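You operate a simulated robot arm through the tools that you are given. There is no shell and no other tool. Be economical: measure what you need, move in short steps, check, and stop when the job is done.

Carry out the task below with a simulated two-armed robot. There is one attempt and no reset: what you move stays moved.

TASK
Take the lid off the plum small jam jar on the island top and lay it down there. Stack the snack box that says "popcorn" from the side unit top on top of the snack box that says "pretzels". Open the middle mixer drawer, take the bottle that says "orange" from the worktop over the crockery cupboard and leave it inside, then shut the drawer. Any order will do. Set down upright: bottle.

Only the result counts: the job must be done as asked and must still hold three seconds after the hand-in. Knocking over, shifting, dropping, spilling or breaking anything else fails it. A push-on lid holds only when it is set on centred and level and pressed home; a screw cap is set on level and turned clockwise until tight.

THE ROBOT
Two 7-joint arms with fingered hands on one trunk, on a base that drives. Base frame: it is fixed to the floor where the robot stands at the start and does not move with it; the origin is under the middle of the robot, x ahead of it, y to its left, z up; the surface under the hand at the start is at about z = 0.91. Readings come in m, degrees, newtons and seconds.
The left shoulder is at the start at [0.07, 0.132, 1.142], the right one opposite. With the tool pointing down near the work surface each hand reaches from about 0.38 to 0.64 m from the robot's upright axis, wherever it stands, measured 20 degrees to its own side. Places, roughly: juice bottle, maple syrup bottle [2.25, 0, 1]; middle mixer drawer [1.7, -1.9, 0.5]; middle mixer drawer inside [1.7, -2, 0.5]; snack box [2.5, 1.25, 1]. Payload 2.3 kg a hand.
Tool frame (each hand has its own): the origin (TCP) lies between the finger pads and is the grasp point; the fingertips stand 0.025 m ahead of it; z points along the fingers, y is the line along which they close. Largest opening 0.088 m; the body of the gripper starts 0.029 m behind the TCP. The gripper is a hand of 3 fingers: y runs from the thumb to the fingers, the wrist lies at [-0.013, -0.097, -0.162] in the tool frame.
Orientation is that of the tool frame in the base frame, as a unit quaternion [x, y, z, w]. With the fingers straight down and the wrist toward the robot, the tool's x, y and z point along [0, 1, 0], [1, 0, 0] and [0, 0, -1] of the base frame.

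THE INTERFACE
- The arms move only by the tool drive_tool. It takes "left_rows", "right_rows" or both (then of equal length, played together; a hand with none holds still); each is a list of rows, each a list of 6 numbers: the shift along the base's x, y, z in m, then the turn, a rotation vector about the base's x, y, z in degrees. In form: [[x, y, z, wx, wy, wz], ...]. A call has 1 to 12 rows; each row shifts and turns the commanded pose from where the row before left it. A row lasts 0.2 s, in which the tool goes at most 0.05 m and 8.6 degrees; a call with a longer step from one row to the next is refused whole. Where a pose cannot be reached the arm comes as near as it can. A force on the tool above 40 N (or 10 N above the force at the start of the call, whichever is more), or a blocked arm, ends the call early, and 0.2 s more pass. In this call time passes only in rows, and 0.2 s behind the last. It gives the time, the measured TCP pose, the force on the tool (base axes), the opening and the grip force at its end, in the units of the frame above (readings bear some noise), with the torque about the TCP (base axes, N m) and any sound that the robot's microphone picked up.
- Cameras (640 x 400 px; columns grow to the right, rows downward): "scene" is now at [0.1312, 0.0056, 1.4672]; the picture's right is [0.15, -0.99, 0.00], its down [-0.68, -0.10, -0.72] and it looks along [0.71, 0.11, -0.69] (base axes); focal length 273 px, centre (320, 200). "left" rides on the left gripper at [-0.058, -0.085, -0.099] in its tool frame; the picture's right is [-0.67, -0.35, 0.66], its down [0.69, -0.63, 0.37] and it looks along [0.29, 0.69, 0.66] (tool axes); focal length 261 px, centre (320, 200). "right" rides on the right gripper at [0.058, -0.085, -0.099] in its tool frame; the picture's right is [-0.67, 0.35, -0.66], its down [-0.69, -0.63, 0.37] and it looks along [-0.29, 0.69, 0.66] (tool axes); focal length 261 px, centre (320, 200). There is no depth. A picture from a camera that has moved, and an enlarged one, comes with that camera's place and axes in the base frame and with its lens. The place of the scene camera against the robot may be out by one fixed shift of up to 0.025 m in any direction.
- camera(camera): a new picture of that camera. It takes no simulated time.
- lift_body(by): slides the trunk up (or, below 0, down) by that many m; the arms and the scene camera ride with it, the base frame stays. It gives what a move gives, with no picture.
- steer(legs): drives the robot by 1 to 6 legs, each [ahead, left, turn to the left] in m, m and degrees, along the robot's own axes; the way and the turn of a leg run together, so that a leg with both is an arc; at most 1.5 m and 180 degrees a leg. The arms and the cameras ride along, it lands a little off, and it stops where it bumps. It gives what a move gives.
- set_fingers(index, middle, thumb_bend, thumb_turn, hand): sets how far each is bent, from 0 (flat) to 1 (curled in); at 0.3 the hand is open as for a grip, at 0.7 the pads meet at the TCP. One left out holds its place. A second passes; each finger stops where it meets its share of the squeeze, and holds until it gets a number again. It is the only way to open and close the hand. It gives what a move gives, with no picture; readings hold the bend of each and the force on the fingers (four entries, about 0 where the hand has none), thumb and palm. thumb_turn goes from beside the hand (0) to across from the fingers (1), as for a grip.
- turn_head(pan, tilt): turns the head with the scene camera to pan (to the left, within 86 degrees either way) and tilt (down, from -29 to 69), counted from straight ahead of the robot. It gives what a move gives.
- inspect(camera, box): a new picture of the part [left, top, right, bottom] of that camera's present view, enlarged. It takes no simulated time.
- job_done(): hands the job in; it is judged then, once.

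Go step by step. Nothing tells you exact positions but the pictures and the camera data: compare them with the known pose of the tool, close in by small moves and look again before you grip or let go. The budget is 165 turns and 122 pictures, counting those below and the enlarged ones. Unless the task says otherwise, let go and move clear before handing in.

The tools are called after "Call:" by a JSON object that holds its "fn" and its "kwargs". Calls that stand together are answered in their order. drive_tool: Moves the arms, as the interface text tells. Its arguments: {"type":"object","properties":{"left_rows":{"type":"array"},"right_rows":{"type":"array"}},"required":[]} The other tools are called the same way: lift_body (by) slides the trunk up or down; set_fingers (index, middle, thumb_bend, thumb_turn, hand) moves the fingers one by one; steer (legs) drives the base; turn_head (pan, tilt) turns the head that bears the scene camera; camera (camera) takes a picture; inspect (camera, box) takes an enlarged picture of a part of a camera's view; job_done () hands the job in.

At the start:

```text
clock: 0.0
left_ee_pos: [0.3663, 0.2688, 1.1795]
left_orientation: [0.707, 0.707, 0.0, 0.0]
left_ft_force: [-0.1, 0.3, 0.7]
left_ft_torque: [-0.01, 0.0, 0.0]
left_grip_width: 0.0877
left_gripper_force: 0.1
left_shape: jaw
left_bend: [0.3, 0.3, 0.3, 0.98]
left_finger forces: [0.0, 0.1, 0.0, 0.0, 0.0, 0.0]
right_ee_pos: [0.4421, -0.1028, 1.1657]
right_orientation: [0.707, 0.707, 0.001, -0.001]
right_ft_force: [0.4, -0.4, 0.0]
right_ft_torque: [-0.01, 0.01, -0.02]
right_grip_width: 0.0878
right_gripper_force: 0.1
right_shape: jaw
right_bend: [0.3, 0.3, 0.3, 0.98]
right_finger forces: [0.1, 0.0, 0.0, 0.0, 0.1, 0.1]
trunk travel left (down, up): [-0.7, 0.14]
robot x, y, heading: [0.0035, 0.0004, 0.0]
head pan, tilt: [8.5, 43.8]
```

scene: 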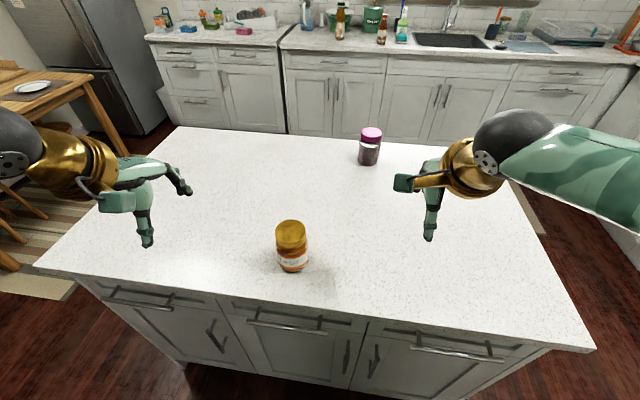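
right: 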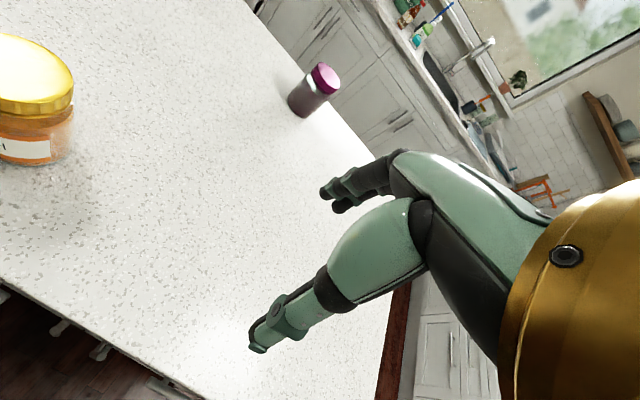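
left: 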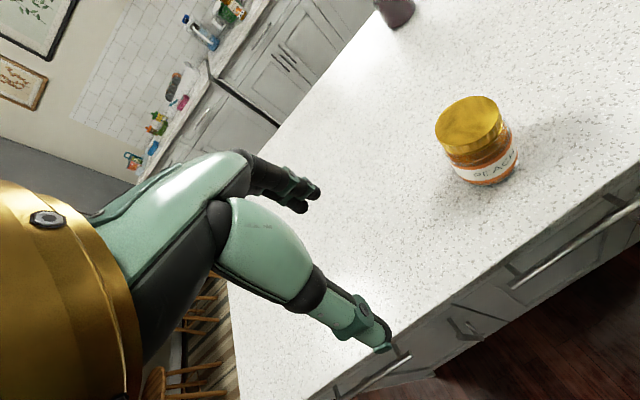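

The plum jar stands near the island's far edge at about (0.92, -0.05), best reached from the aisle behind the island. I'll look to the right first to check the way round and the drawer.

Call:
{"fn": "turn_head", "kwargs": {"pan": -60, "tilt": 30}}

Call:
{"fn": "camera", "kwargs": {"camera": "scene"}}

Call:
{"fn": "inspect", "kwargs": {"camera": "right", "box": [240, 20, 440, 145]}}

```text
clock: 1.4
left_ee_pos: [0.3655, 0.2686, 1.1778]
left_orientation: [0.708, 0.707, 0.001, -0.001]
left_ft_force: [0.6, -0.2, 0.5]
left_ft_torque: [-0.01, -0.01, -0.03]
left_grip_width: 0.0876
left_gripper_force: 0.0
left_shape: jaw
left_bend: [0.3, 0.3, 0.3, 0.98]
left_finger forces: [0.0, 0.1, 0.0, 0.0, 0.1, 0.0]
right_ee_pos: [0.4428, -0.1014, 1.1655]
right_orientation: [0.707, 0.707, 0.0, 0.0]
right_ft_force: [0.3, 0.3, 0.0]
right_ft_torque: [0.03, 0.0, 0.0]
right_grip_width: 0.0877
right_gripper_force: 0.0
right_shape: jaw
right_bend: [0.3, 0.3, 0.3, 0.98]
right_finger forces: [0.1, 0.0, 0.0, 0.0, 0.0, 0.0]
trunk travel left (down, up): [-0.7, 0.14]
robot x, y, heading: [0.0039, 0.0004, 0.1]
head pan, tilt: [-60.0, 30.0]
```

```text
118 pictures are left
camera scene: at [0.0951, -0.0849, 1.4881], right [-0.87, -0.5, 0.0], down [-0.25, 0.43, -0.87], along [0.43, -0.75, -0.5], focal length 273 px, centre (320, 200)
```

scene: 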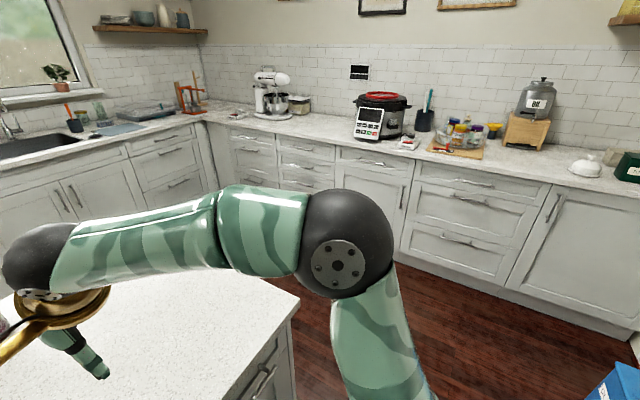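

```text
3.20 times, centred on (340, 82) of right
camera zoom: at [0.3567, -0.0433, 1.2642], right [0.35, -0.67, 0.66], down [-0.63, -0.69, -0.37], along [0.69, -0.29, -0.66], focal length 834 px, centre (256, 576)
```

zoom: 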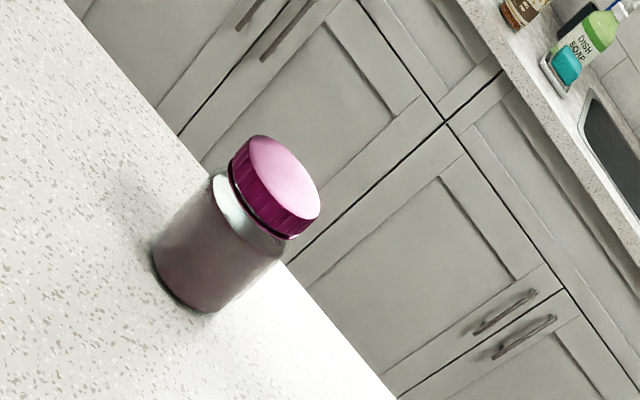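

The way round to the right is free. I'll drive round the island into the aisle and face back toward the jar.

Call:
{"fn": "steer", "kwargs": {"legs": [[0, -1.0, 0], [1.48, 0, 0], [0, 0, 180], [0, -0.93, 0]]}}

Call:
{"fn": "turn_head", "kwargs": {"pan": 0, "tilt": 50}}

Call:
{"fn": "camera", "kwargs": {"camera": "scene"}}

Call:
{"fn": "camera", "kwargs": {"camera": "right"}}

```text
clock: 25.3
left_ee_pos: [1.1257, -0.3211, 1.1791]
left_orientation: [-0.706, 0.709, 0.0, -0.001]
left_ft_force: [-0.9, 0.8, 0.4]
left_ft_torque: [0.02, -0.01, -0.03]
left_grip_width: 0.0876
left_gripper_force: 0.1
left_shape: jaw
left_bend: [0.3, 0.3, 0.3, 0.98]
left_finger forces: [0.1, 0.1, 0.1, 0.0, 0.0, 0.0]
right_ee_pos: [1.0495, 0.0487, 1.1656]
right_orientation: [-0.706, 0.708, 0.0, 0.0]
right_ft_force: [0.1, 0.5, -0.6]
right_ft_torque: [0.01, -0.06, 0.0]
right_grip_width: 0.0877
right_gripper_force: 0.0
right_shape: jaw
right_bend: [0.3, 0.3, 0.3, 0.98]
right_finger forces: [0.1, 0.0, 0.0, 0.0, 0.0, 0.1]
trunk travel left (down, up): [-0.7, 0.14]
robot x, y, heading: [1.4927, -0.0492, 179.9]
head pan, tilt: [-60.0, 30.0]
```

```text
clock: 26.6
left_ee_pos: [1.1247, -0.3214, 1.1777]
left_orientation: [-0.706, 0.709, 0.0, -0.001]
left_ft_force: [0.4, -0.6, -0.3]
left_ft_torque: [-0.03, -0.02, 0.0]
left_grip_width: 0.0877
left_gripper_force: 0.1
left_shape: jaw
left_bend: [0.3, 0.3, 0.3, 0.98]
left_finger forces: [0.0, 0.0, 0.1, 0.0, 0.1, 0.1]
right_ee_pos: [1.0512, 0.0496, 1.1663]
right_orientation: [-0.706, 0.708, 0.001, 0.0]
right_ft_force: [-0.5, 0.1, 0.4]
right_ft_torque: [-0.03, 0.02, -0.02]
right_grip_width: 0.0876
right_gripper_force: 0.1
right_shape: jaw
right_bend: [0.3, 0.3, 0.3, 0.98]
right_finger forces: [0.1, 0.0, 0.1, 0.1, 0.0, 0.0]
trunk travel left (down, up): [-0.7, 0.14]
robot x, y, heading: [1.4944, -0.0522, 179.8]
head pan, tilt: [0.0, 50.0]
```

```text
116 pictures are left
camera scene: at [1.364, -0.0599, 1.4586], right [0.0, 1.0, 0.0], down [0.77, 0.0, -0.64], along [-0.64, 0.0, -0.77], focal length 273 px, centre (320, 200)
```

scene: 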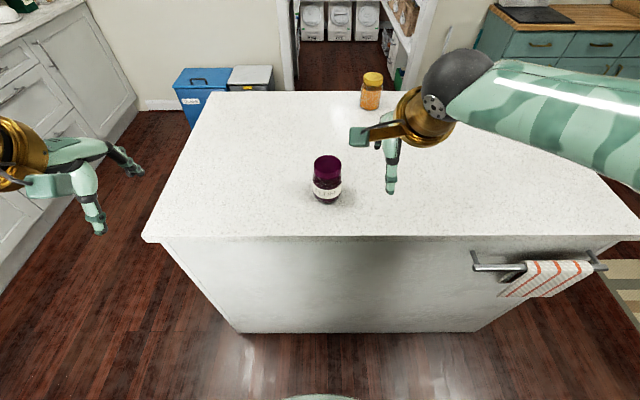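

```text
115 pictures are left
camera right: at [1.1339, -0.0084, 1.2643], right [-0.35, 0.67, 0.66], down [0.63, 0.68, -0.37], along [-0.69, 0.29, -0.66], focal length 261 px, centre (320, 200)
```

right: 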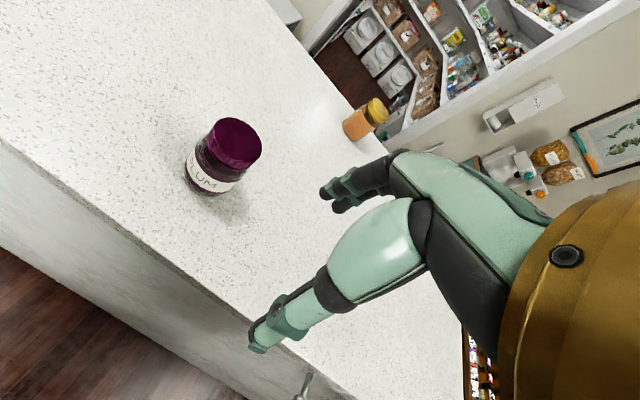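

The plum jar is at about (0.905, -0.033), lid top near z 1.016. I'll zoom in on the lid.

Call:
{"fn": "inspect", "kwargs": {"camera": "right", "box": [150, 95, 300, 215]}}

Call:
{"fn": "inspect", "kwargs": {"camera": "scene", "box": [280, 140, 376, 220]}}

```text
3.33 times, centred on (225, 155) of right
camera zoom: at [1.1339, -0.0084, 1.2643], right [-0.35, 0.67, 0.66], down [0.63, 0.68, -0.37], along [-0.69, 0.29, -0.66], focal length 869 px, centre (637, 350)
```

zoom: 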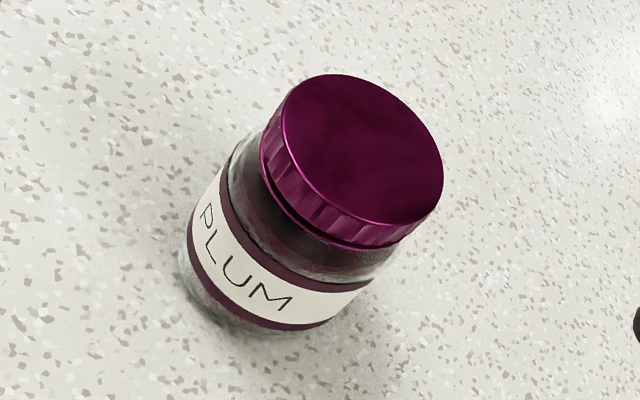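

```text
5.00 times, centred on (328, 180) of scene
camera zoom: at [1.364, -0.0599, 1.4586], right [0.0, 1.0, 0.0], down [0.77, 0.0, -0.64], along [-0.64, 0.0, -0.77], focal length 1365 px, centre (280, 300)
```

zoom: 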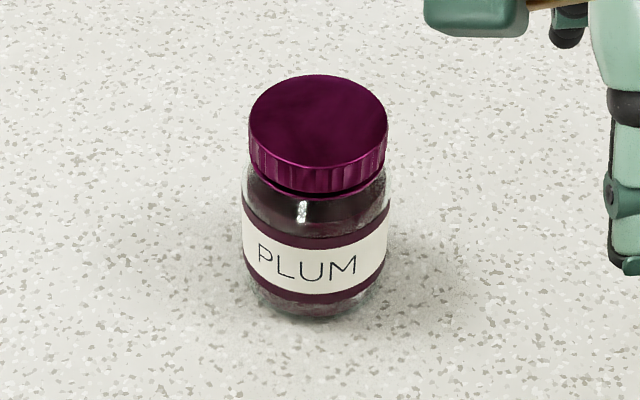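

The lid is knurled, likely a screw cap about 66 mm wide. I'll bring the right hand above it and check the alignment.

Call:
{"fn": "drive_tool", "kwargs": {"right_rows": [[-0.0365, -0.0205, 0, 0, 0, 0], [-0.0365, -0.0205, 0, 0, 0, 0], [-0.0365, -0.0205, 0, 0, 0, 0], [-0.0365, -0.0205, 0, 0, 0, 0], [0, 0, -0.04, 0, 0, 0], [0, 0, -0.03, 0, 0, 0]]}}

Call:
{"fn": "camera", "kwargs": {"camera": "scene"}}

Call:
{"fn": "camera", "kwargs": {"camera": "right"}}

Call:
{"fn": "camera", "kwargs": {"camera": "left"}}

```text
clock: 28.0
left_ee_pos: [1.125, -0.321, 1.1785]
left_orientation: [-0.706, 0.708, -0.001, 0.0]
left_ft_force: [-0.6, 0.1, 0.8]
left_ft_torque: [0.0, 0.03, 0.0]
left_grip_width: 0.0877
left_gripper_force: 0.0
left_shape: jaw
left_bend: [0.3, 0.3, 0.3, 0.98]
left_finger forces: [0.1, 0.0, 0.0, 0.0, 0.0, 0.0]
right_ee_pos: [0.9425, -0.0197, 1.0824]
right_orientation: [-0.705, 0.709, -0.001, 0.001]
right_ft_force: [-0.3, 1.0, 0.1]
right_ft_torque: [-0.01, 0.04, 0.0]
right_grip_width: 0.0877
right_gripper_force: 0.1
right_shape: jaw
right_bend: [0.3, 0.3, 0.3, 0.98]
right_finger forces: [0.1, 0.0, 0.0, 0.0, 0.0, 0.1]
right hand out of reach, approached as far as the arm can: row 3, 4
trunk travel left (down, up): [-0.7, 0.14]
robot x, y, heading: [1.49, -0.0526, 179.8]
head pan, tilt: [0.0, 50.0]
```

```text
112 pictures are left
camera scene: at [1.3629, -0.0605, 1.4585], right [0.0, 1.0, 0.0], down [0.77, 0.0, -0.64], along [-0.64, 0.0, -0.77], focal length 273 px, centre (320, 200)
```

scene: 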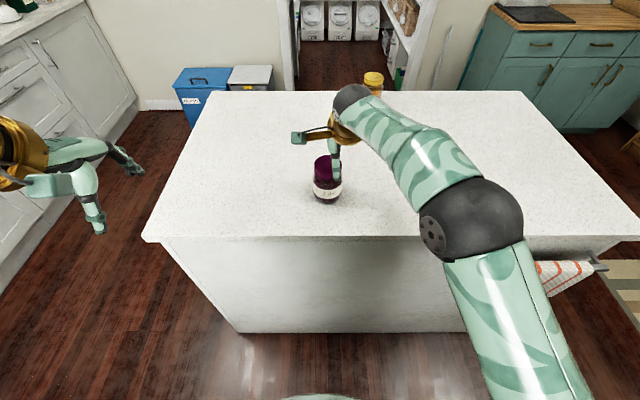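

```text
111 pictures are left
camera right: at [1.0259, -0.0785, 1.1809], right [-0.35, 0.67, 0.65], down [0.63, 0.68, -0.37], along [-0.69, 0.29, -0.66], focal length 261 px, centre (320, 200)
```

right: 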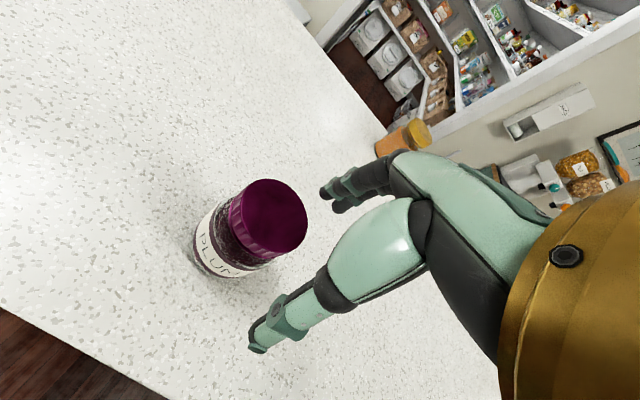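

```text
110 pictures are left
camera left: at [1.2105, -0.2631, 1.2776], right [0.35, 0.67, -0.65], down [0.63, -0.69, -0.37], along [-0.69, -0.28, -0.66], focal length 261 px, centre (320, 200)
```

left: 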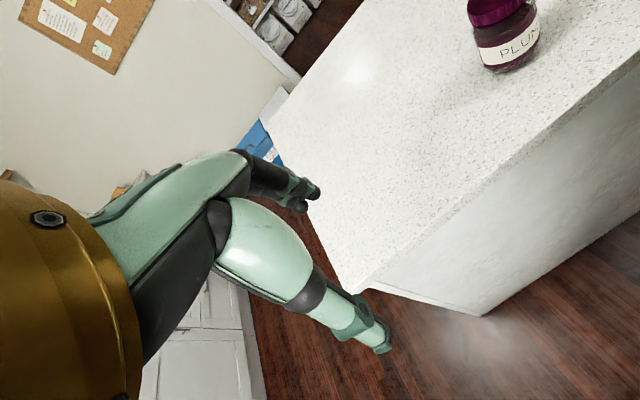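

The arm stops short in reach, so I'll move the base a bit closer. The jar is at (0.907, -0.034), lid top about 1.018.

Call:
{"fn": "drive_tool", "kwargs": {"right_rows": [[0, 0, 0.04, 0, 0, 0], [0.03, 0, 0.03, 0, 0, 0], [0.03, 0, 0, 0, 0, 0]]}}

Call:
{"fn": "steer", "kwargs": {"legs": [[0.09, 0, 0]]}}

```text
clock: 28.8
left_ee_pos: [1.1275, -0.3216, 1.18]
left_orientation: [-0.706, 0.708, 0.001, -0.002]
left_ft_force: [0.4, -0.2, -0.9]
left_ft_torque: [0.01, 0.0, 0.02]
left_grip_width: 0.0876
left_gripper_force: 0.1
left_shape: jaw
left_bend: [0.3, 0.3, 0.3, 0.98]
left_finger forces: [0.0, 0.1, 0.0, 0.0, 0.0, 0.0]
right_ee_pos: [1.0055, -0.0214, 1.1546]
right_orientation: [-0.706, 0.709, 0.0, -0.001]
right_ft_force: [0.6, -0.3, 0.2]
right_ft_torque: [0.01, 0.04, -0.01]
right_grip_width: 0.0874
right_gripper_force: 0.0
right_shape: jaw
right_bend: [0.3, 0.3, 0.3, 0.98]
right_finger forces: [0.0, 0.0, 0.0, 0.1, 0.0, 0.0]
trunk travel left (down, up): [-0.7, 0.14]
robot x, y, heading: [1.4897, -0.053, 179.8]
head pan, tilt: [0.0, 50.0]
```

```text
clock: 29.9
left_ee_pos: [1.0389, -0.32, 1.1796]
left_orientation: [-0.706, 0.708, 0.001, -0.001]
left_ft_force: [0.8, -0.7, 0.3]
left_ft_torque: [0.02, 0.02, 0.0]
left_grip_width: 0.0874
left_gripper_force: 0.0
left_shape: jaw
left_bend: [0.3, 0.3, 0.3, 0.98]
left_finger forces: [0.0, 0.1, 0.1, 0.0, 0.0, 0.1]
right_ee_pos: [0.9152, -0.0208, 1.1537]
right_orientation: [-0.706, 0.708, 0.001, -0.002]
right_ft_force: [0.0, -0.4, -0.3]
right_ft_torque: [-0.01, 0.01, 0.01]
right_grip_width: 0.0877
right_gripper_force: 0.0
right_shape: jaw
right_bend: [0.3, 0.3, 0.3, 0.98]
right_finger forces: [0.0, 0.0, 0.0, 0.0, 0.0, 0.0]
trunk travel left (down, up): [-0.7, 0.14]
robot x, y, heading: [1.4033, -0.0535, 180.0]
head pan, tilt: [0.0, 50.0]
```

The base is now in reach. I'll centre over the lid and turn the hand 30 degrees clockwise as a starting pose for the twist.

Call:
{"fn": "drive_tool", "kwargs": {"right_rows": [[-0.008, -0.013, 0, 0, 0, -8], [0, 0, 0, 0, 0, -8], [0, 0, 0, 0, 0, -8], [0, 0, -0.04, 0, 0, -6], [0, 0, -0.04, 0, 0, 0]]}}

Call:
{"fn": "camera", "kwargs": {"camera": "right"}}

Call:
{"fn": "inspect", "kwargs": {"camera": "scene", "box": [240, 100, 400, 200]}}

Call:
{"fn": "camera", "kwargs": {"camera": "left"}}

```text
clock: 31.1
left_ee_pos: [1.0346, -0.322, 1.1788]
left_orientation: [-0.707, 0.708, -0.001, 0.001]
left_ft_force: [-0.6, 0.0, 1.0]
left_ft_torque: [0.01, 0.03, -0.01]
left_grip_width: 0.0878
left_gripper_force: 0.2
left_shape: jaw
left_bend: [0.3, 0.3, 0.3, 0.98]
left_finger forces: [0.0, 0.1, 0.0, 0.1, 0.0, 0.0]
right_ee_pos: [0.9008, -0.0288, 1.0741]
right_orientation: [-0.49, 0.872, -0.009, -0.004]
right_ft_force: [0.0, -0.6, -0.2]
right_ft_torque: [0.02, -0.02, -0.01]
right_grip_width: 0.0874
right_gripper_force: 0.0
right_shape: jaw
right_bend: [0.3, 0.3, 0.3, 0.98]
right_finger forces: [0.1, 0.0, 0.0, 0.1, 0.0, 0.1]
trunk travel left (down, up): [-0.7, 0.14]
robot x, y, heading: [1.3994, -0.0556, 179.8]
head pan, tilt: [0.0, 50.0]
```

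```text
109 pictures are left
camera right: at [0.943, -0.1191, 1.1743], right [0.05, 0.77, 0.64], down [0.89, 0.25, -0.37], along [-0.44, 0.59, -0.67], focal length 261 px, centre (320, 200)
```

right: 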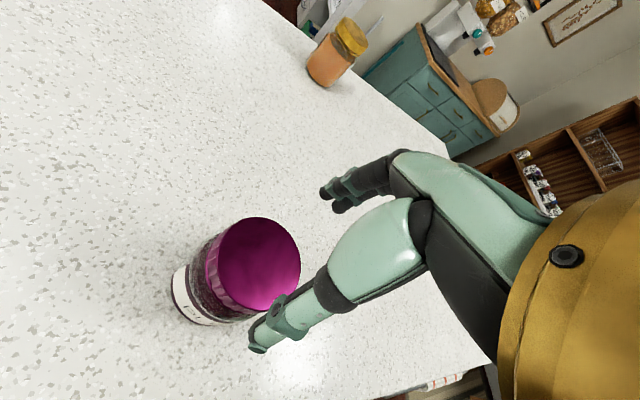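

```text
4.00 times, centred on (320, 150) of scene
camera zoom: at [1.2734, -0.0599, 1.4586], right [0.0, 1.0, 0.0], down [0.77, 0.0, -0.64], along [-0.64, 0.0, -0.77], focal length 1092 px, centre (320, 400)
```

zoom: 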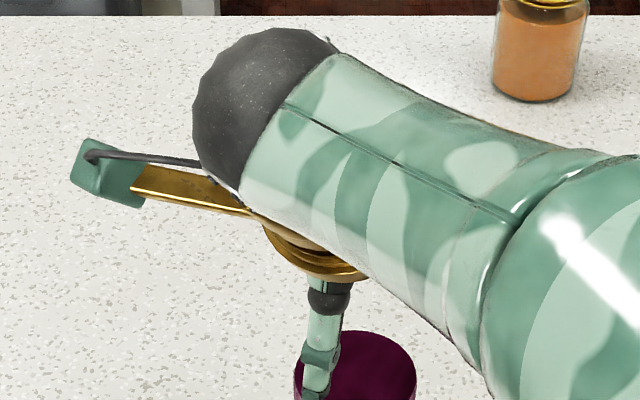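

```text
107 pictures are left
camera left: at [1.1211, -0.2627, 1.2779], right [0.35, 0.67, -0.66], down [0.63, -0.69, -0.37], along [-0.69, -0.28, -0.66], focal length 261 px, centre (320, 200)
```

left: 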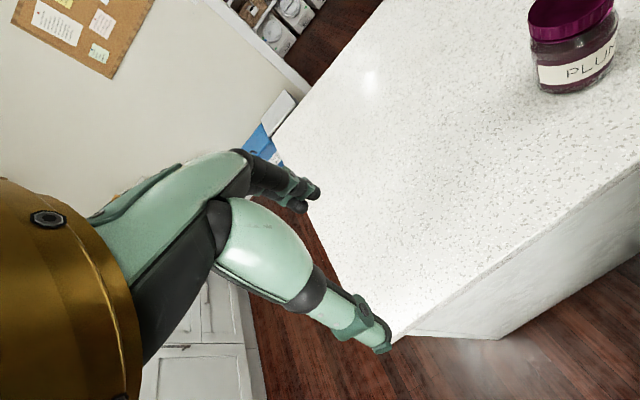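

The lid centre is at (0.906, -0.037), so I'll correct by a few mm and lower the fingers around it.

Call:
{"fn": "drive_tool", "kwargs": {"right_rows": [[0.005, -0.008, 0, 0, 0, 0], [0, 0, -0.03, 0, 0, 0], [0, 0, -0.03, 0, 0, 0]]}}

Call:
{"fn": "camera", "kwargs": {"camera": "right"}}

Call:
{"fn": "camera", "kwargs": {"camera": "left"}}

```text
clock: 31.9
left_ee_pos: [1.0354, -0.3204, 1.1791]
left_orientation: [-0.706, 0.708, 0.0, 0.0]
left_ft_force: [-1.0, -0.1, -0.6]
left_ft_torque: [-0.02, 0.0, 0.01]
left_grip_width: 0.0877
left_gripper_force: 0.0
left_shape: jaw
left_bend: [0.3, 0.3, 0.3, 0.98]
left_finger forces: [0.0, 0.1, 0.0, 0.1, 0.0, 0.1]
right_ee_pos: [0.9079, -0.0398, 1.0146]
right_orientation: [-0.496, 0.869, 0.0, -0.004]
right_ft_force: [-3.6, 1.3, 7.3]
right_ft_torque: [0.12, 0.29, -0.01]
right_grip_width: 0.0876
right_gripper_force: 0.1
right_shape: jaw
right_bend: [0.27, 0.3, 0.3, 0.98]
right_finger forces: [6.3, 0.1, 0.0, 0.0, 0.0, 0.0]
trunk travel left (down, up): [-0.7, 0.14]
robot x, y, heading: [1.4012, -0.0495, 179.9]
head pan, tilt: [0.0, 50.0]
```

```text
106 pictures are left
camera right: at [0.9514, -0.1321, 1.1141], right [0.04, 0.76, 0.65], down [0.89, 0.27, -0.37], along [-0.46, 0.6, -0.66], focal length 261 px, centre (320, 200)
```

right: 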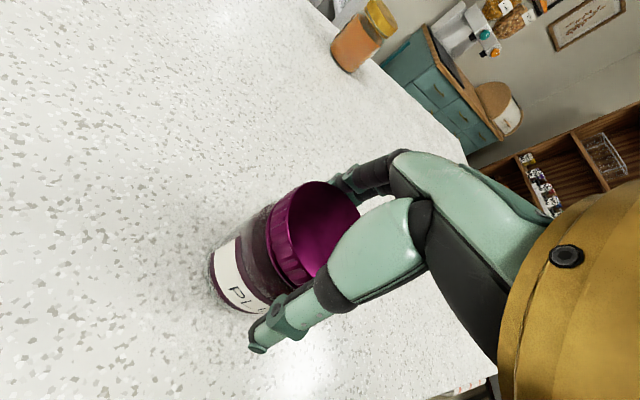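

```text
105 pictures are left
camera left: at [1.1211, -0.2621, 1.2782], right [0.35, 0.67, -0.66], down [0.63, -0.69, -0.37], along [-0.7, -0.28, -0.66], focal length 261 px, centre (320, 200)
```

left: 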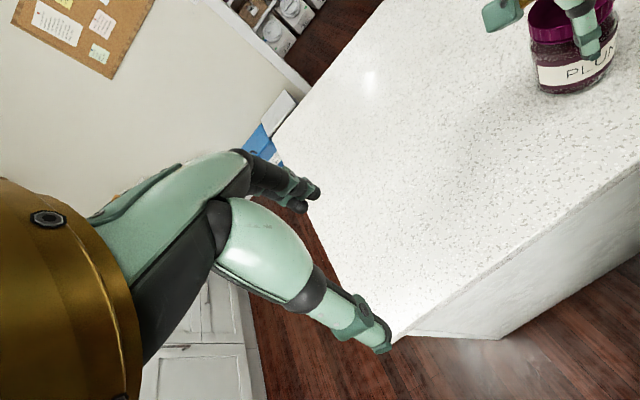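

The index finger touched the lid rim; I'll back up a little, open the fingers wider and re-centre.

Call:
{"fn": "drive_tool", "kwargs": {"right_rows": [[0, 0, 0.03, 0, 0, 0], [-0.006, 0, 0.0, 0, 0, 0]]}}

Call:
{"fn": "set_fingers", "kwargs": {"hand": "right", "index": 0.17, "middle": 0.17, "thumb_bend": 0.2}}

Call:
{"fn": "drive_tool", "kwargs": {"right_rows": [[0, 0, -0.016, 0, 0, 0], [0, 0, -0.016, 0, 0, 0]]}}

Call:
{"fn": "camera", "kwargs": {"camera": "right"}}

```text
clock: 32.5
left_ee_pos: [1.0355, -0.3207, 1.179]
left_orientation: [-0.706, 0.708, -0.001, 0.0]
left_ft_force: [0.2, 0.2, 0.0]
left_ft_torque: [0.03, 0.01, -0.02]
left_grip_width: 0.0877
left_gripper_force: 0.1
left_shape: jaw
left_bend: [0.3, 0.3, 0.3, 0.98]
left_finger forces: [0.0, 0.0, 0.0, 0.0, 0.0, 0.0]
right_ee_pos: [0.9022, -0.0403, 1.0466]
right_orientation: [-0.497, 0.868, -0.004, -0.004]
right_ft_force: [0.3, 0.0, 0.1]
right_ft_torque: [-0.02, -0.01, 0.0]
right_grip_width: 0.0878
right_gripper_force: 0.1
right_shape: jaw
right_bend: [0.3, 0.3, 0.3, 0.98]
right_finger forces: [0.0, 0.1, 0.0, 0.0, 0.0, 0.1]
trunk travel left (down, up): [-0.7, 0.14]
robot x, y, heading: [1.4048, -0.0531, 179.8]
head pan, tilt: [0.0, 50.0]
```

```text
clock: 33.5
left_ee_pos: [1.0353, -0.3212, 1.1789]
left_orientation: [-0.707, 0.708, 0.0, 0.0]
left_ft_force: [-0.1, -1.4, 0.0]
left_ft_torque: [-0.01, -0.02, 0.01]
left_grip_width: 0.0877
left_gripper_force: 0.0
left_shape: jaw
left_bend: [0.3, 0.3, 0.3, 0.98]
left_finger forces: [0.1, 0.0, 0.1, 0.1, 0.1, 0.0]
right_ee_pos: [0.9023, -0.0392, 1.0423]
right_orientation: [-0.495, 0.869, -0.002, -0.001]
right_ft_force: [0.0, 0.0, 0.9]
right_ft_torque: [0.03, 0.0, 0.02]
right_grip_width: 0.1069
right_gripper_force: 0.1
right_shape: fingers
right_bend: [0.17, 0.17, 0.2, 0.98]
right_finger forces: [0.0, 0.0, 0.0, 0.1, 0.0, 0.0]
trunk travel left (down, up): [-0.7, 0.14]
robot x, y, heading: [1.4033, -0.0527, 179.7]
head pan, tilt: [0.0, 50.0]
```

```text
clock: 34.1
left_ee_pos: [1.0351, -0.3218, 1.1787]
left_orientation: [-0.706, 0.708, -0.001, 0.0]
left_ft_force: [-0.2, 0.0, 0.1]
left_ft_torque: [-0.02, -0.04, -0.01]
left_grip_width: 0.0875
left_gripper_force: 0.1
left_shape: jaw
left_bend: [0.3, 0.3, 0.3, 0.98]
left_finger forces: [0.1, 0.1, 0.0, 0.0, 0.0, 0.0]
right_ee_pos: [0.9027, -0.0436, 1.0106]
right_orientation: [-0.499, 0.867, 0.001, -0.001]
right_ft_force: [-0.2, -0.2, -0.3]
right_ft_torque: [-0.01, -0.02, 0.0]
right_grip_width: 0.1067
right_gripper_force: 0.0
right_shape: fingers
right_bend: [0.17, 0.17, 0.2, 0.98]
right_finger forces: [0.0, 0.0, 0.1, 0.0, 0.0, 0.0]
trunk travel left (down, up): [-0.7, 0.14]
robot x, y, heading: [1.4035, -0.0507, 179.7]
head pan, tilt: [0.0, 50.0]
```

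```text
104 pictures are left
camera right: at [0.9466, -0.1353, 1.1093], right [0.03, 0.75, 0.66], down [0.89, 0.28, -0.37], along [-0.46, 0.6, -0.66], focal length 261 px, centre (320, 200)
```

right: 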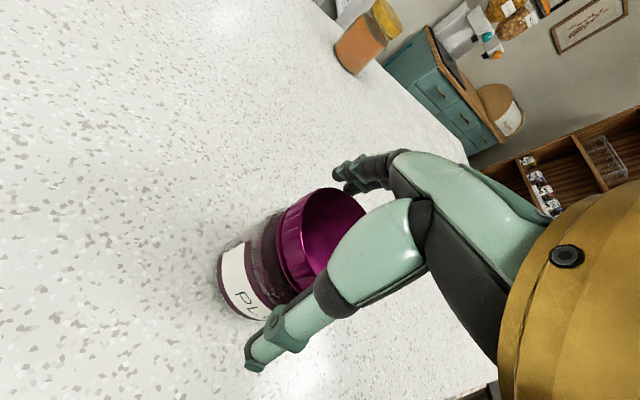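

The fingers now surround the lid freely. I'll close on it.

Call:
{"fn": "set_fingers", "kwargs": {"hand": "right", "index": 0.6, "middle": 0.6, "thumb_bend": 0.6}}

Call:
{"fn": "inspect", "kwargs": {"camera": "left", "box": [440, 0, 640, 125]}}

```text
clock: 35.1
left_ee_pos: [1.0347, -0.3204, 1.1773]
left_orientation: [-0.706, 0.708, 0.0, 0.0]
left_ft_force: [0.4, 0.4, 0.1]
left_ft_torque: [-0.01, 0.03, 0.02]
left_grip_width: 0.0876
left_gripper_force: 0.0
left_shape: jaw
left_bend: [0.3, 0.3, 0.3, 0.98]
left_finger forces: [0.0, 0.0, 0.0, 0.0, 0.1, 0.1]
right_ee_pos: [0.9028, -0.0428, 1.0121]
right_orientation: [-0.498, 0.867, -0.001, 0.0]
right_ft_force: [-1.9, 0.0, 2.8]
right_ft_torque: [0.24, 0.25, 0.1]
right_grip_width: 0.0543
right_gripper_force: 22.7
right_shape: fingers
right_bend: [0.44, 0.48, 0.47, 0.96]
right_finger forces: [14.4, 9.6, 0.0, 0.0, 21.7, 0.0]
trunk travel left (down, up): [-0.7, 0.14]
robot x, y, heading: [1.3998, -0.0521, 180.0]
head pan, tilt: [0.0, 50.0]
```

```text
3.20 times, centred on (540, 62) of left
camera zoom: at [1.1213, -0.2625, 1.278], right [0.35, 0.67, -0.66], down [0.63, -0.69, -0.37], along [-0.7, -0.28, -0.66], focal length 834 px, centre (-384, 640)
```

zoom: 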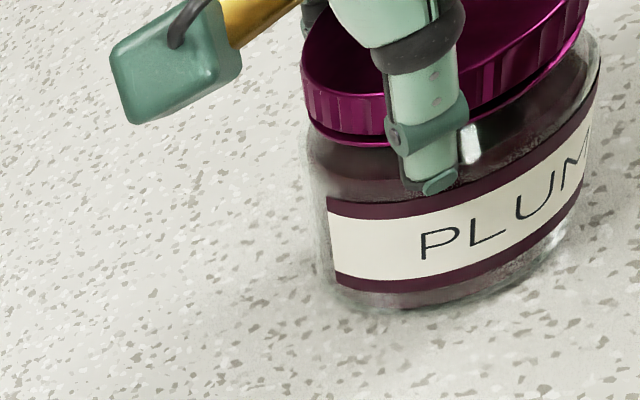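

The grip on the lid is firm. I'll try a short counter-clockwise twist and look at torque and motion.

Call:
{"fn": "drive_tool", "kwargs": {"right_rows": [[0, 0, -0.003, 0, 0, 0], [0, 0, 0, 0, 0, 8], [0, 0, 0, 0, 0, 8], [0, 0, 0, 0, 0, 8], [0, 0, 0, 0, 0, 8]]}}

Call:
{"fn": "inspect", "kwargs": {"camera": "left", "box": [440, 0, 640, 125]}}

```text
clock: 36.3
left_ee_pos: [1.0384, -0.3199, 1.1802]
left_orientation: [-0.706, 0.709, 0.001, -0.002]
left_ft_force: [-0.4, -0.7, -0.3]
left_ft_torque: [-0.01, 0.04, -0.02]
left_grip_width: 0.0873
left_gripper_force: 0.1
left_shape: jaw
left_bend: [0.3, 0.3, 0.3, 0.98]
left_finger forces: [0.0, 0.0, 0.1, 0.0, 0.1, 0.0]
right_ee_pos: [0.9067, -0.0413, 1.0096]
right_orientation: [0.719, -0.695, -0.001, 0.003]
right_ft_force: [-1.7, 3.0, 12.9]
right_ft_torque: [0.22, 0.41, -0.13]
right_grip_width: 0.0534
right_gripper_force: 24.4
right_shape: fingers
right_bend: [0.46, 0.48, 0.48, 0.95]
right_finger forces: [13.1, 12.3, 0.0, 0.1, 22.5, 0.1]
trunk travel left (down, up): [-0.7, 0.14]
robot x, y, heading: [1.4032, -0.0532, 179.7]
head pan, tilt: [0.0, 50.0]
```

```text
3.20 times, centred on (540, 62) of left
camera zoom: at [1.1247, -0.2609, 1.2791], right [0.35, 0.67, -0.66], down [0.63, -0.69, -0.37], along [-0.7, -0.28, -0.66], focal length 834 px, centre (-384, 640)
```

zoom: 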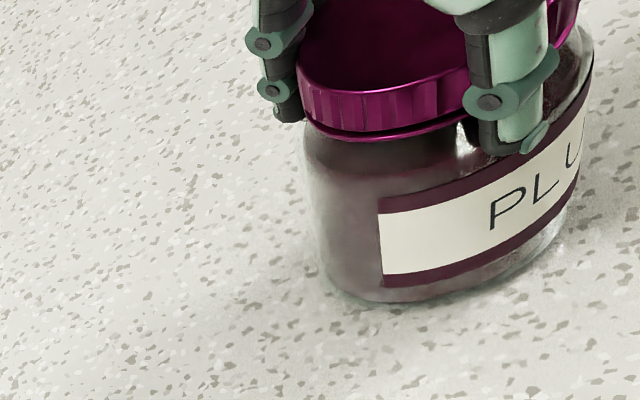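

The whole jar turned with the lid, so the left hand must hold the body. First I'll reset the right hand's yaw and regrip slightly higher on the lid.

Call:
{"fn": "set_fingers", "kwargs": {"hand": "right", "index": 0.2, "middle": 0.2, "thumb_bend": 0.25}}

Call:
{"fn": "drive_tool", "kwargs": {"right_rows": [[0, 0, 0.01, 0, 0, -8], [0, 0, 0, 0, 0, -8], [0, 0, 0, 0, 0, -8], [0, 0, 0, 0, 0, -8], [0, 0, 0, 0, 0, -8]], "left_rows": [[0, 0, 0, 7, 0, 0], [0, 0, 0, 7, 0, 0], [0, 0, 0, 7, 0, 0], [0, 0, 0, 7, 0, 0], [0, 0, 0, 7, 0, 0]]}}

Call:
{"fn": "drive_tool", "kwargs": {"left_rows": [[0, 0, 0, 7, 0, 0], [0, 0, 0, 7, 0, 0], [0, 0, 0, 7, 0, 0], [0, 0, 0, 7, 0, 0], [0, 0, 0, 7, 0, 0]]}}

Call:
{"fn": "camera", "kwargs": {"camera": "left"}}

Call:
{"fn": "camera", "kwargs": {"camera": "scene"}}

```text
clock: 37.3
left_ee_pos: [1.0346, -0.3197, 1.1783]
left_orientation: [-0.706, 0.708, 0.001, 0.001]
left_ft_force: [0.2, 0.2, -0.3]
left_ft_torque: [-0.03, 0.01, 0.03]
left_grip_width: 0.0875
left_gripper_force: 0.0
left_shape: jaw
left_bend: [0.3, 0.3, 0.3, 0.98]
left_finger forces: [0.0, 0.0, 0.0, 0.0, 0.0, 0.0]
right_ee_pos: [0.9042, -0.0417, 1.0084]
right_orientation: [0.719, -0.695, 0.0, 0.0]
right_ft_force: [-0.3, 1.0, -0.1]
right_ft_torque: [0.0, -0.02, -0.01]
right_grip_width: 0.1
right_gripper_force: 0.2
right_shape: fingers
right_bend: [0.2, 0.2, 0.25, 0.97]
right_finger forces: [0.1, 0.0, 0.0, 0.0, 0.0, 0.0]
trunk travel left (down, up): [-0.7, 0.14]
robot x, y, heading: [1.3992, -0.0542, 180.1]
head pan, tilt: [0.0, 50.0]
```

```text
clock: 38.5
left_ee_pos: [1.0347, -0.3223, 1.1795]
left_orientation: [-0.673, 0.675, 0.215, 0.214]
left_ft_force: [-0.2, 0.6, -0.7]
left_ft_torque: [-0.01, 0.01, -0.04]
left_grip_width: 0.0877
left_gripper_force: 0.0
left_shape: jaw
left_bend: [0.3, 0.3, 0.3, 0.98]
left_finger forces: [0.0, 0.1, 0.1, 0.0, 0.0, 0.1]
right_ee_pos: [0.9032, -0.0426, 1.0168]
right_orientation: [-0.435, 0.9, 0.002, 0.001]
right_ft_force: [0.0, 0.0, -0.2]
right_ft_torque: [0.0, 0.03, -0.01]
right_grip_width: 0.1001
right_gripper_force: 0.1
right_shape: fingers
right_bend: [0.2, 0.2, 0.25, 0.97]
right_finger forces: [0.0, 0.1, 0.1, 0.1, 0.0, 0.0]
trunk travel left (down, up): [-0.7, 0.14]
robot x, y, heading: [1.401, -0.0559, 180.1]
head pan, tilt: [0.0, 50.0]
```

```text
clock: 39.7
left_ee_pos: [1.0372, -0.322, 1.1794]
left_orientation: [-0.578, 0.579, 0.407, 0.407]
left_ft_force: [0.7, -0.2, -1.2]
left_ft_torque: [-0.03, -0.03, 0.0]
left_grip_width: 0.0876
left_gripper_force: 0.1
left_shape: jaw
left_bend: [0.3, 0.3, 0.3, 0.98]
left_finger forces: [0.0, 0.0, 0.0, 0.0, 0.1, 0.0]
right_ee_pos: [0.904, -0.0416, 1.0171]
right_orientation: [-0.436, 0.9, 0.0, 0.0]
right_ft_force: [-0.2, -0.9, -0.1]
right_ft_torque: [-0.03, 0.03, 0.0]
right_grip_width: 0.0998
right_gripper_force: 0.1
right_shape: fingers
right_bend: [0.2, 0.2, 0.25, 0.97]
right_finger forces: [0.0, 0.0, 0.1, 0.0, 0.0, 0.0]
trunk travel left (down, up): [-0.7, 0.14]
robot x, y, heading: [1.4013, -0.0536, 179.9]
head pan, tilt: [0.0, 50.0]
```

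```text
101 pictures are left
camera left: at [1.1212, -0.395, 1.2663], right [0.35, 0.84, 0.41], down [0.63, 0.11, -0.77], along [-0.7, 0.52, -0.49], focal length 261 px, centre (320, 200)
```

left: 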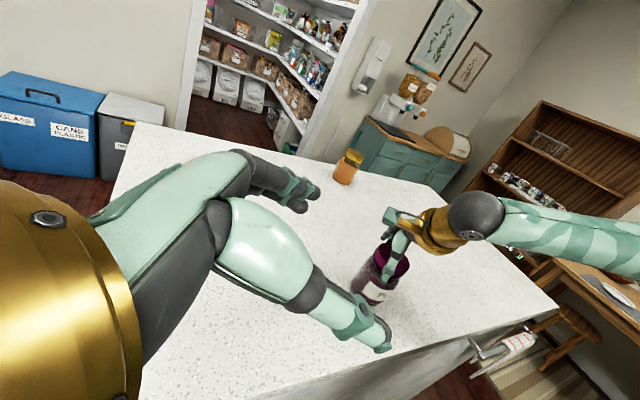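

```text
100 pictures are left
camera scene: at [1.2737, -0.0605, 1.4586], right [0.0, 1.0, 0.0], down [0.77, 0.0, -0.64], along [-0.64, 0.0, -0.77], focal length 273 px, centre (320, 200)
```

scene: 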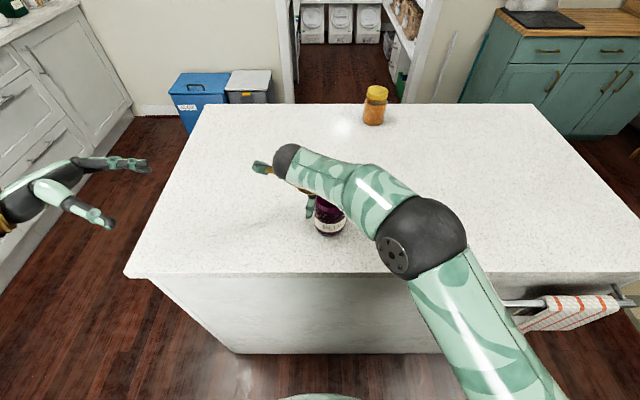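

I'll regrip the lid and look closely at the jar from the left camera.

Call:
{"fn": "set_fingers", "kwargs": {"hand": "right", "index": 0.6, "middle": 0.6, "thumb_bend": 0.6}}

Call:
{"fn": "set_fingers", "kwargs": {"hand": "left", "index": 0.17, "middle": 0.17, "thumb_bend": 0.2}}

Call:
{"fn": "inspect", "kwargs": {"camera": "left", "box": [320, 190, 480, 320]}}

```text
clock: 40.7
left_ee_pos: [1.0345, -0.321, 1.1787]
left_orientation: [0.58, -0.579, -0.406, -0.405]
left_ft_force: [0.4, -0.3, -0.4]
left_ft_torque: [0.02, 0.0, 0.01]
left_grip_width: 0.0876
left_gripper_force: 0.0
left_shape: jaw
left_bend: [0.3, 0.3, 0.3, 0.98]
left_finger forces: [0.0, 0.0, 0.0, 0.0, 0.1, 0.1]
right_ee_pos: [0.9038, -0.0422, 1.0176]
right_orientation: [-0.437, 0.9, 0.0, 0.0]
right_ft_force: [-2.0, 0.9, 0.1]
right_ft_torque: [0.14, 0.15, 0.02]
right_grip_width: 0.051
right_gripper_force: 17.5
right_shape: fingers
right_bend: [0.47, 0.5, 0.48, 0.96]
right_finger forces: [10.7, 7.7, 0.0, 0.0, 17.8, 0.0]
trunk travel left (down, up): [-0.7, 0.14]
robot x, y, heading: [1.403, -0.0504, 180.0]
head pan, tilt: [0.0, 50.0]
```

```text
clock: 41.7
left_ee_pos: [1.0357, -0.3204, 1.1788]
left_orientation: [-0.579, 0.579, 0.406, 0.406]
left_ft_force: [0.4, -0.6, 0.4]
left_ft_torque: [0.0, 0.0, 0.01]
left_grip_width: 0.1067
left_gripper_force: 0.0
left_shape: fingers
left_bend: [0.17, 0.17, 0.2, 0.98]
left_finger forces: [0.0, 0.0, 0.1, 0.0, 0.0, 0.0]
right_ee_pos: [0.9043, -0.0415, 1.0179]
right_orientation: [-0.436, 0.9, 0.0, 0.0]
right_ft_force: [-0.5, 0.5, 0.2]
right_ft_torque: [0.12, 0.13, -0.01]
right_grip_width: 0.0514
right_gripper_force: 18.0
right_shape: fingers
right_bend: [0.47, 0.5, 0.48, 0.96]
right_finger forces: [10.8, 7.9, 0.0, 0.0, 17.6, 0.0]
trunk travel left (down, up): [-0.7, 0.14]
robot x, y, heading: [1.3985, -0.0542, 180.0]
head pan, tilt: [0.0, 50.0]
```

```text
3.08 times, centred on (400, 255) of left
camera zoom: at [1.1209, -0.3941, 1.2666], right [0.35, 0.84, 0.4], down [0.63, 0.11, -0.77], along [-0.69, 0.52, -0.49], focal length 802 px, centre (74, 31)
```

zoom: 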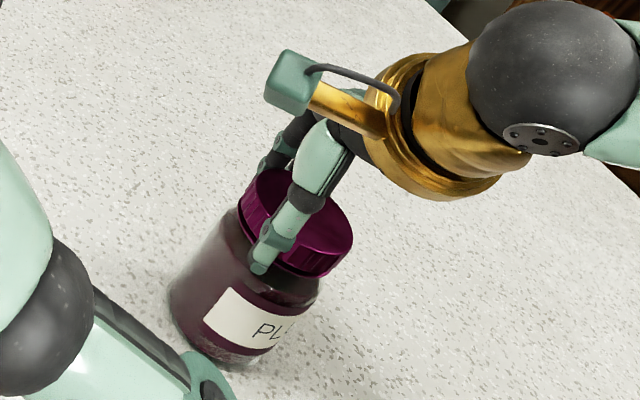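

The jar is centred near (0.912, -0.038). I'll bring the left hand down beside it, pointing toward +y with a slight downward tilt.

Call:
{"fn": "drive_tool", "kwargs": {"left_rows": [[-0.031, 0.028, -0.02, 0, 0, 0], [-0.031, 0.028, -0.02, 0, 0, 0], [-0.031, 0.028, -0.02, 0, 0, 0], [-0.031, 0.028, -0.02, 0, 0, 0], [0, 0, -0.037, 0, 0, 0], [0, 0, -0.037, 0, 0, 0], [0, 0, -0.037, 0, 0, 0], [0, 0, -0.037, 0, 0, 0]]}}

Call:
{"fn": "camera", "kwargs": {"camera": "left"}}

Call:
{"fn": "camera", "kwargs": {"camera": "scene"}}

Call:
{"fn": "camera", "kwargs": {"camera": "right"}}

```text
clock: 43.5
left_ee_pos: [0.9123, -0.2066, 0.955]
left_orientation: [0.58, -0.579, -0.405, -0.405]
left_ft_force: [-0.1, 0.2, -0.2]
left_ft_torque: [-0.01, 0.02, -0.02]
left_grip_width: 0.1066
left_gripper_force: 0.1
left_shape: fingers
left_bend: [0.17, 0.17, 0.2, 0.98]
left_finger forces: [0.1, 0.0, 0.1, 0.1, 0.0, 0.0]
left hand out of reach, approached as far as the arm can: row 3
right_ee_pos: [0.9042, -0.0415, 1.0182]
right_orientation: [-0.437, 0.9, -0.001, -0.001]
right_ft_force: [0.3, -0.4, -0.2]
right_ft_torque: [0.05, 0.07, 0.01]
right_grip_width: 0.0507
right_gripper_force: 17.6
right_shape: fingers
right_bend: [0.48, 0.51, 0.48, 0.96]
right_finger forces: [9.8, 7.9, 0.0, 0.0, 18.0, 0.1]
trunk travel left (down, up): [-0.7, 0.14]
robot x, y, heading: [1.4008, -0.054, 179.6]
head pan, tilt: [0.0, 50.0]
```

```text
98 pictures are left
camera left: at [0.9979, -0.2792, 1.0435], right [0.35, 0.85, 0.4], down [0.63, 0.11, -0.77], along [-0.69, 0.52, -0.5], focal length 261 px, centre (320, 200)
```

left: 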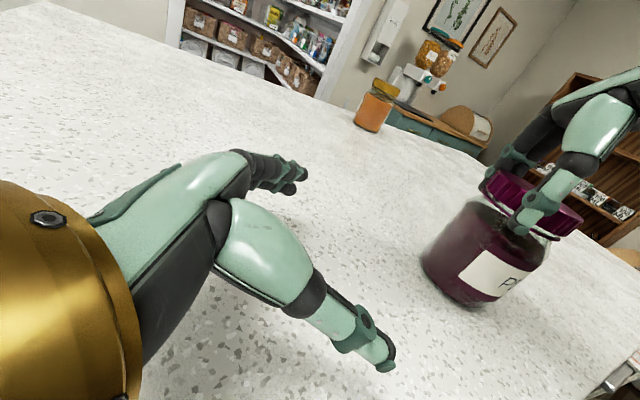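

```text
97 pictures are left
camera scene: at [1.2734, -0.0599, 1.4586], right [0.0, 1.0, 0.0], down [0.77, 0.0, -0.64], along [-0.64, 0.0, -0.77], focal length 273 px, centre (320, 200)
```

scene: 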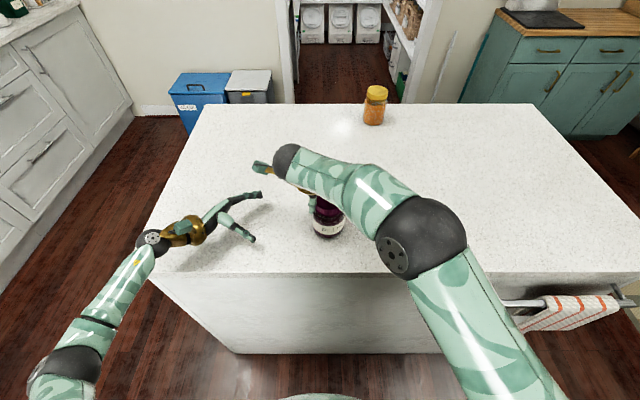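

```text
96 pictures are left
camera right: at [0.9337, -0.1394, 1.1163], right [0.14, 0.74, 0.66], down [0.92, 0.15, -0.37], along [-0.37, 0.65, -0.66], focal length 261 px, centre (320, 200)
```

right: 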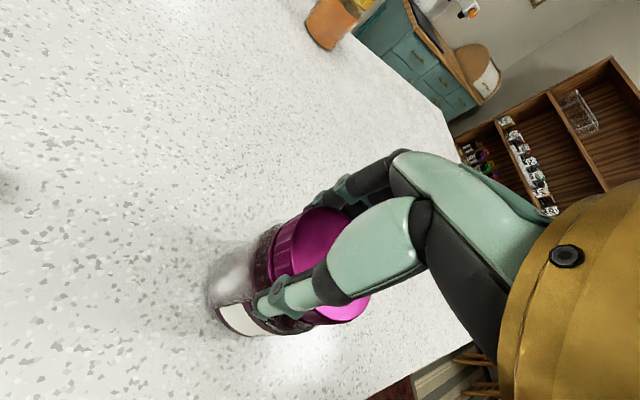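

The left hand is level with the jar body. I'll slide it in along +y.

Call:
{"fn": "drive_tool", "kwargs": {"left_rows": [[0.001, 0.04, 0, 0, 0, 0], [0.001, 0.04, 0, 0, 0, 0], [0.001, 0.04, -0.003, 0, 0, 0], [0, 0.029, 0, 0, 0, 0]]}}

Call:
{"fn": "camera", "kwargs": {"camera": "left"}}

Call:
{"fn": "camera", "kwargs": {"camera": "right"}}

```text
clock: 44.5
left_ee_pos: [0.9141, -0.0578, 0.9533]
left_orientation: [-0.579, 0.58, 0.406, 0.405]
left_ft_force: [0.1, 0.8, -1.0]
left_ft_torque: [-0.01, -0.01, 0.0]
left_grip_width: 0.107
left_gripper_force: 0.0
left_shape: fingers
left_bend: [0.17, 0.17, 0.2, 0.98]
left_finger forces: [0.1, 0.1, 0.1, 0.1, 0.0, 0.1]
right_ee_pos: [0.9026, -0.0417, 1.0178]
right_orientation: [-0.437, 0.9, 0.0, 0.0]
right_ft_force: [0.3, -0.8, 0.6]
right_ft_torque: [0.06, 0.08, -0.04]
right_grip_width: 0.0507
right_gripper_force: 17.8
right_shape: fingers
right_bend: [0.48, 0.51, 0.48, 0.96]
right_finger forces: [9.9, 7.9, 0.1, 0.0, 18.0, 0.1]
trunk travel left (down, up): [-0.7, 0.14]
robot x, y, heading: [1.3995, -0.0536, 179.9]
head pan, tilt: [0.0, 50.0]
```

```text
95 pictures are left
camera left: at [1.0007, -0.1302, 1.0412], right [0.35, 0.84, 0.4], down [0.63, 0.11, -0.77], along [-0.7, 0.52, -0.49], focal length 261 px, centre (320, 200)
```

left: 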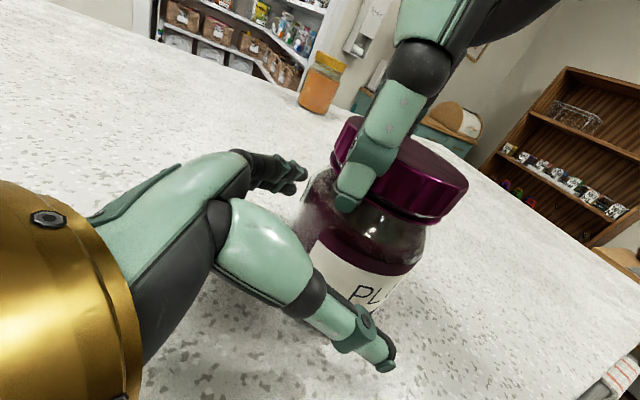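

```text
94 pictures are left
camera right: at [0.9337, -0.1391, 1.1164], right [0.14, 0.74, 0.66], down [0.92, 0.15, -0.37], along [-0.37, 0.65, -0.66], focal length 261 px, centre (320, 200)
```

right: 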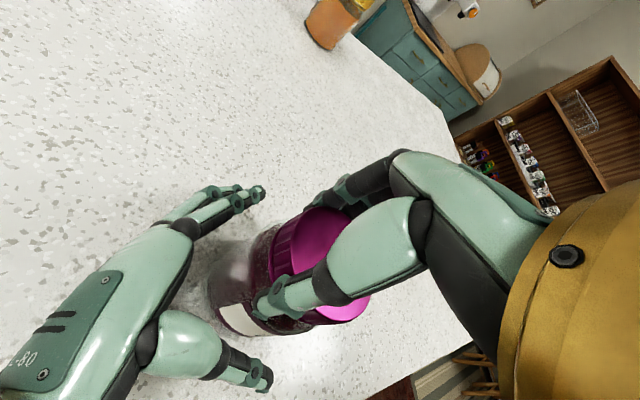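

Still some room to the palm; I'll advance 12 mm and close on the body.

Call:
{"fn": "drive_tool", "kwargs": {"left_rows": [[0, 0.012, -0.004, 0, 0, 0]]}}

Call:
{"fn": "set_fingers", "kwargs": {"hand": "left", "index": 0.6, "middle": 0.6, "thumb_bend": 0.6}}

Call:
{"fn": "camera", "kwargs": {"camera": "right"}}

```text
clock: 44.9
left_ee_pos: [0.9155, -0.0442, 0.9502]
left_orientation: [-0.578, 0.58, 0.406, 0.405]
left_ft_force: [-0.6, 0.3, 0.3]
left_ft_torque: [0.0, -0.03, -0.03]
left_grip_width: 0.1069
left_gripper_force: 0.0
left_shape: fingers
left_bend: [0.17, 0.17, 0.2, 0.98]
left_finger forces: [0.0, 0.0, 0.0, 0.0, 0.0, 0.0]
right_ee_pos: [0.903, -0.0419, 1.0174]
right_orientation: [-0.437, 0.9, 0.0, 0.0]
right_ft_force: [-0.6, 0.2, 0.4]
right_ft_torque: [0.05, 0.05, -0.04]
right_grip_width: 0.0508
right_gripper_force: 18.3
right_shape: fingers
right_bend: [0.48, 0.51, 0.48, 0.96]
right_finger forces: [9.9, 8.0, 0.1, 0.0, 17.9, 0.0]
trunk travel left (down, up): [-0.7, 0.14]
robot x, y, heading: [1.398, -0.0553, 179.8]
head pan, tilt: [0.0, 50.0]
```

```text
clock: 45.9
left_ee_pos: [0.9141, -0.0459, 0.9501]
left_orientation: [-0.579, 0.579, 0.405, 0.406]
left_ft_force: [-4.8, -3.4, 0.4]
left_ft_torque: [0.02, 0.01, 0.11]
left_grip_width: 0.0644
left_gripper_force: 25.2
left_shape: fingers
left_bend: [0.36, 0.46, 0.45, 0.96]
left_finger forces: [18.1, 8.8, 0.0, 0.1, 22.4, 0.0]
right_ee_pos: [0.9034, -0.0414, 1.0187]
right_orientation: [-0.437, 0.899, -0.001, 0.0]
right_ft_force: [3.1, 1.4, 1.1]
right_ft_torque: [0.06, -0.06, -0.04]
right_grip_width: 0.0504
right_gripper_force: 17.7
right_shape: fingers
right_bend: [0.49, 0.51, 0.48, 0.96]
right_finger forces: [9.2, 8.0, 0.1, 0.0, 18.0, 0.1]
trunk travel left (down, up): [-0.7, 0.14]
robot x, y, heading: [1.4038, -0.0504, 179.6]
head pan, tilt: [0.0, 50.0]
```

```text
93 pictures are left
camera right: at [0.9335, -0.1399, 1.1161], right [0.14, 0.74, 0.66], down [0.92, 0.15, -0.37], along [-0.37, 0.65, -0.66], focal length 261 px, centre (320, 200)
```

right: 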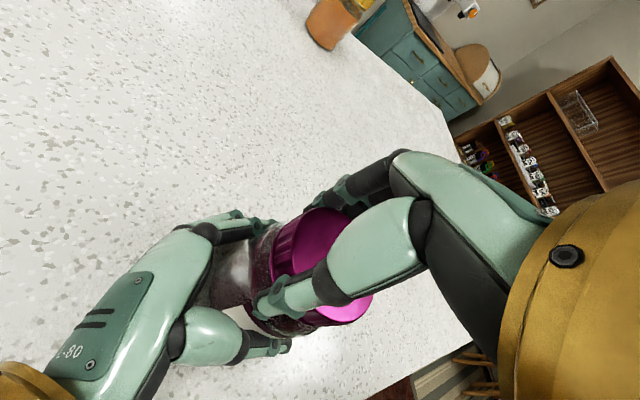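

Both hands hold firmly. Now I'll twist the lid counter-clockwise.

Call:
{"fn": "drive_tool", "kwargs": {"right_rows": [[0, 0, 0, 0, 0, 8], [0, 0, 0, 0, 0, 8], [0, 0, 0, 0, 0, 8], [0, 0, 0, 0, 0, 8]]}}

Call:
{"fn": "camera", "kwargs": {"camera": "left"}}

```text
clock: 46.9
left_ee_pos: [0.9168, -0.0459, 0.9502]
left_orientation: [-0.579, 0.58, 0.406, 0.405]
left_ft_force: [-14.0, 2.6, -0.6]
left_ft_torque: [-0.05, -0.14, 0.25]
left_grip_width: 0.0642
left_gripper_force: 23.8
left_shape: fingers
left_bend: [0.34, 0.46, 0.47, 0.95]
left_finger forces: [20.7, 9.6, 0.0, 0.0, 17.9, 0.0]
right_ee_pos: [0.9046, -0.0415, 1.018]
right_orientation: [-0.669, 0.743, 0.0, 0.0]
right_ft_force: [11.2, -3.1, 4.9]
right_ft_torque: [-0.05, -0.29, -0.19]
right_grip_width: 0.0499
right_gripper_force: 19.4
right_shape: fingers
right_bend: [0.52, 0.54, 0.47, 0.93]
right_finger forces: [6.3, 6.8, 0.1, 0.1, 24.6, 0.1]
trunk travel left (down, up): [-0.7, 0.14]
robot x, y, heading: [1.4007, -0.0515, 179.7]
head pan, tilt: [0.0, 50.0]
```

```text
92 pictures are left
camera left: at [1.0012, -0.1189, 1.0377], right [0.35, 0.84, 0.4], down [0.63, 0.11, -0.77], along [-0.7, 0.52, -0.49], focal length 261 px, centre (320, 200)
```

left: 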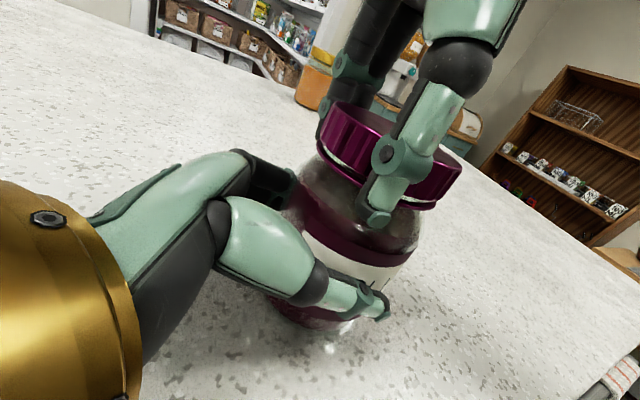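

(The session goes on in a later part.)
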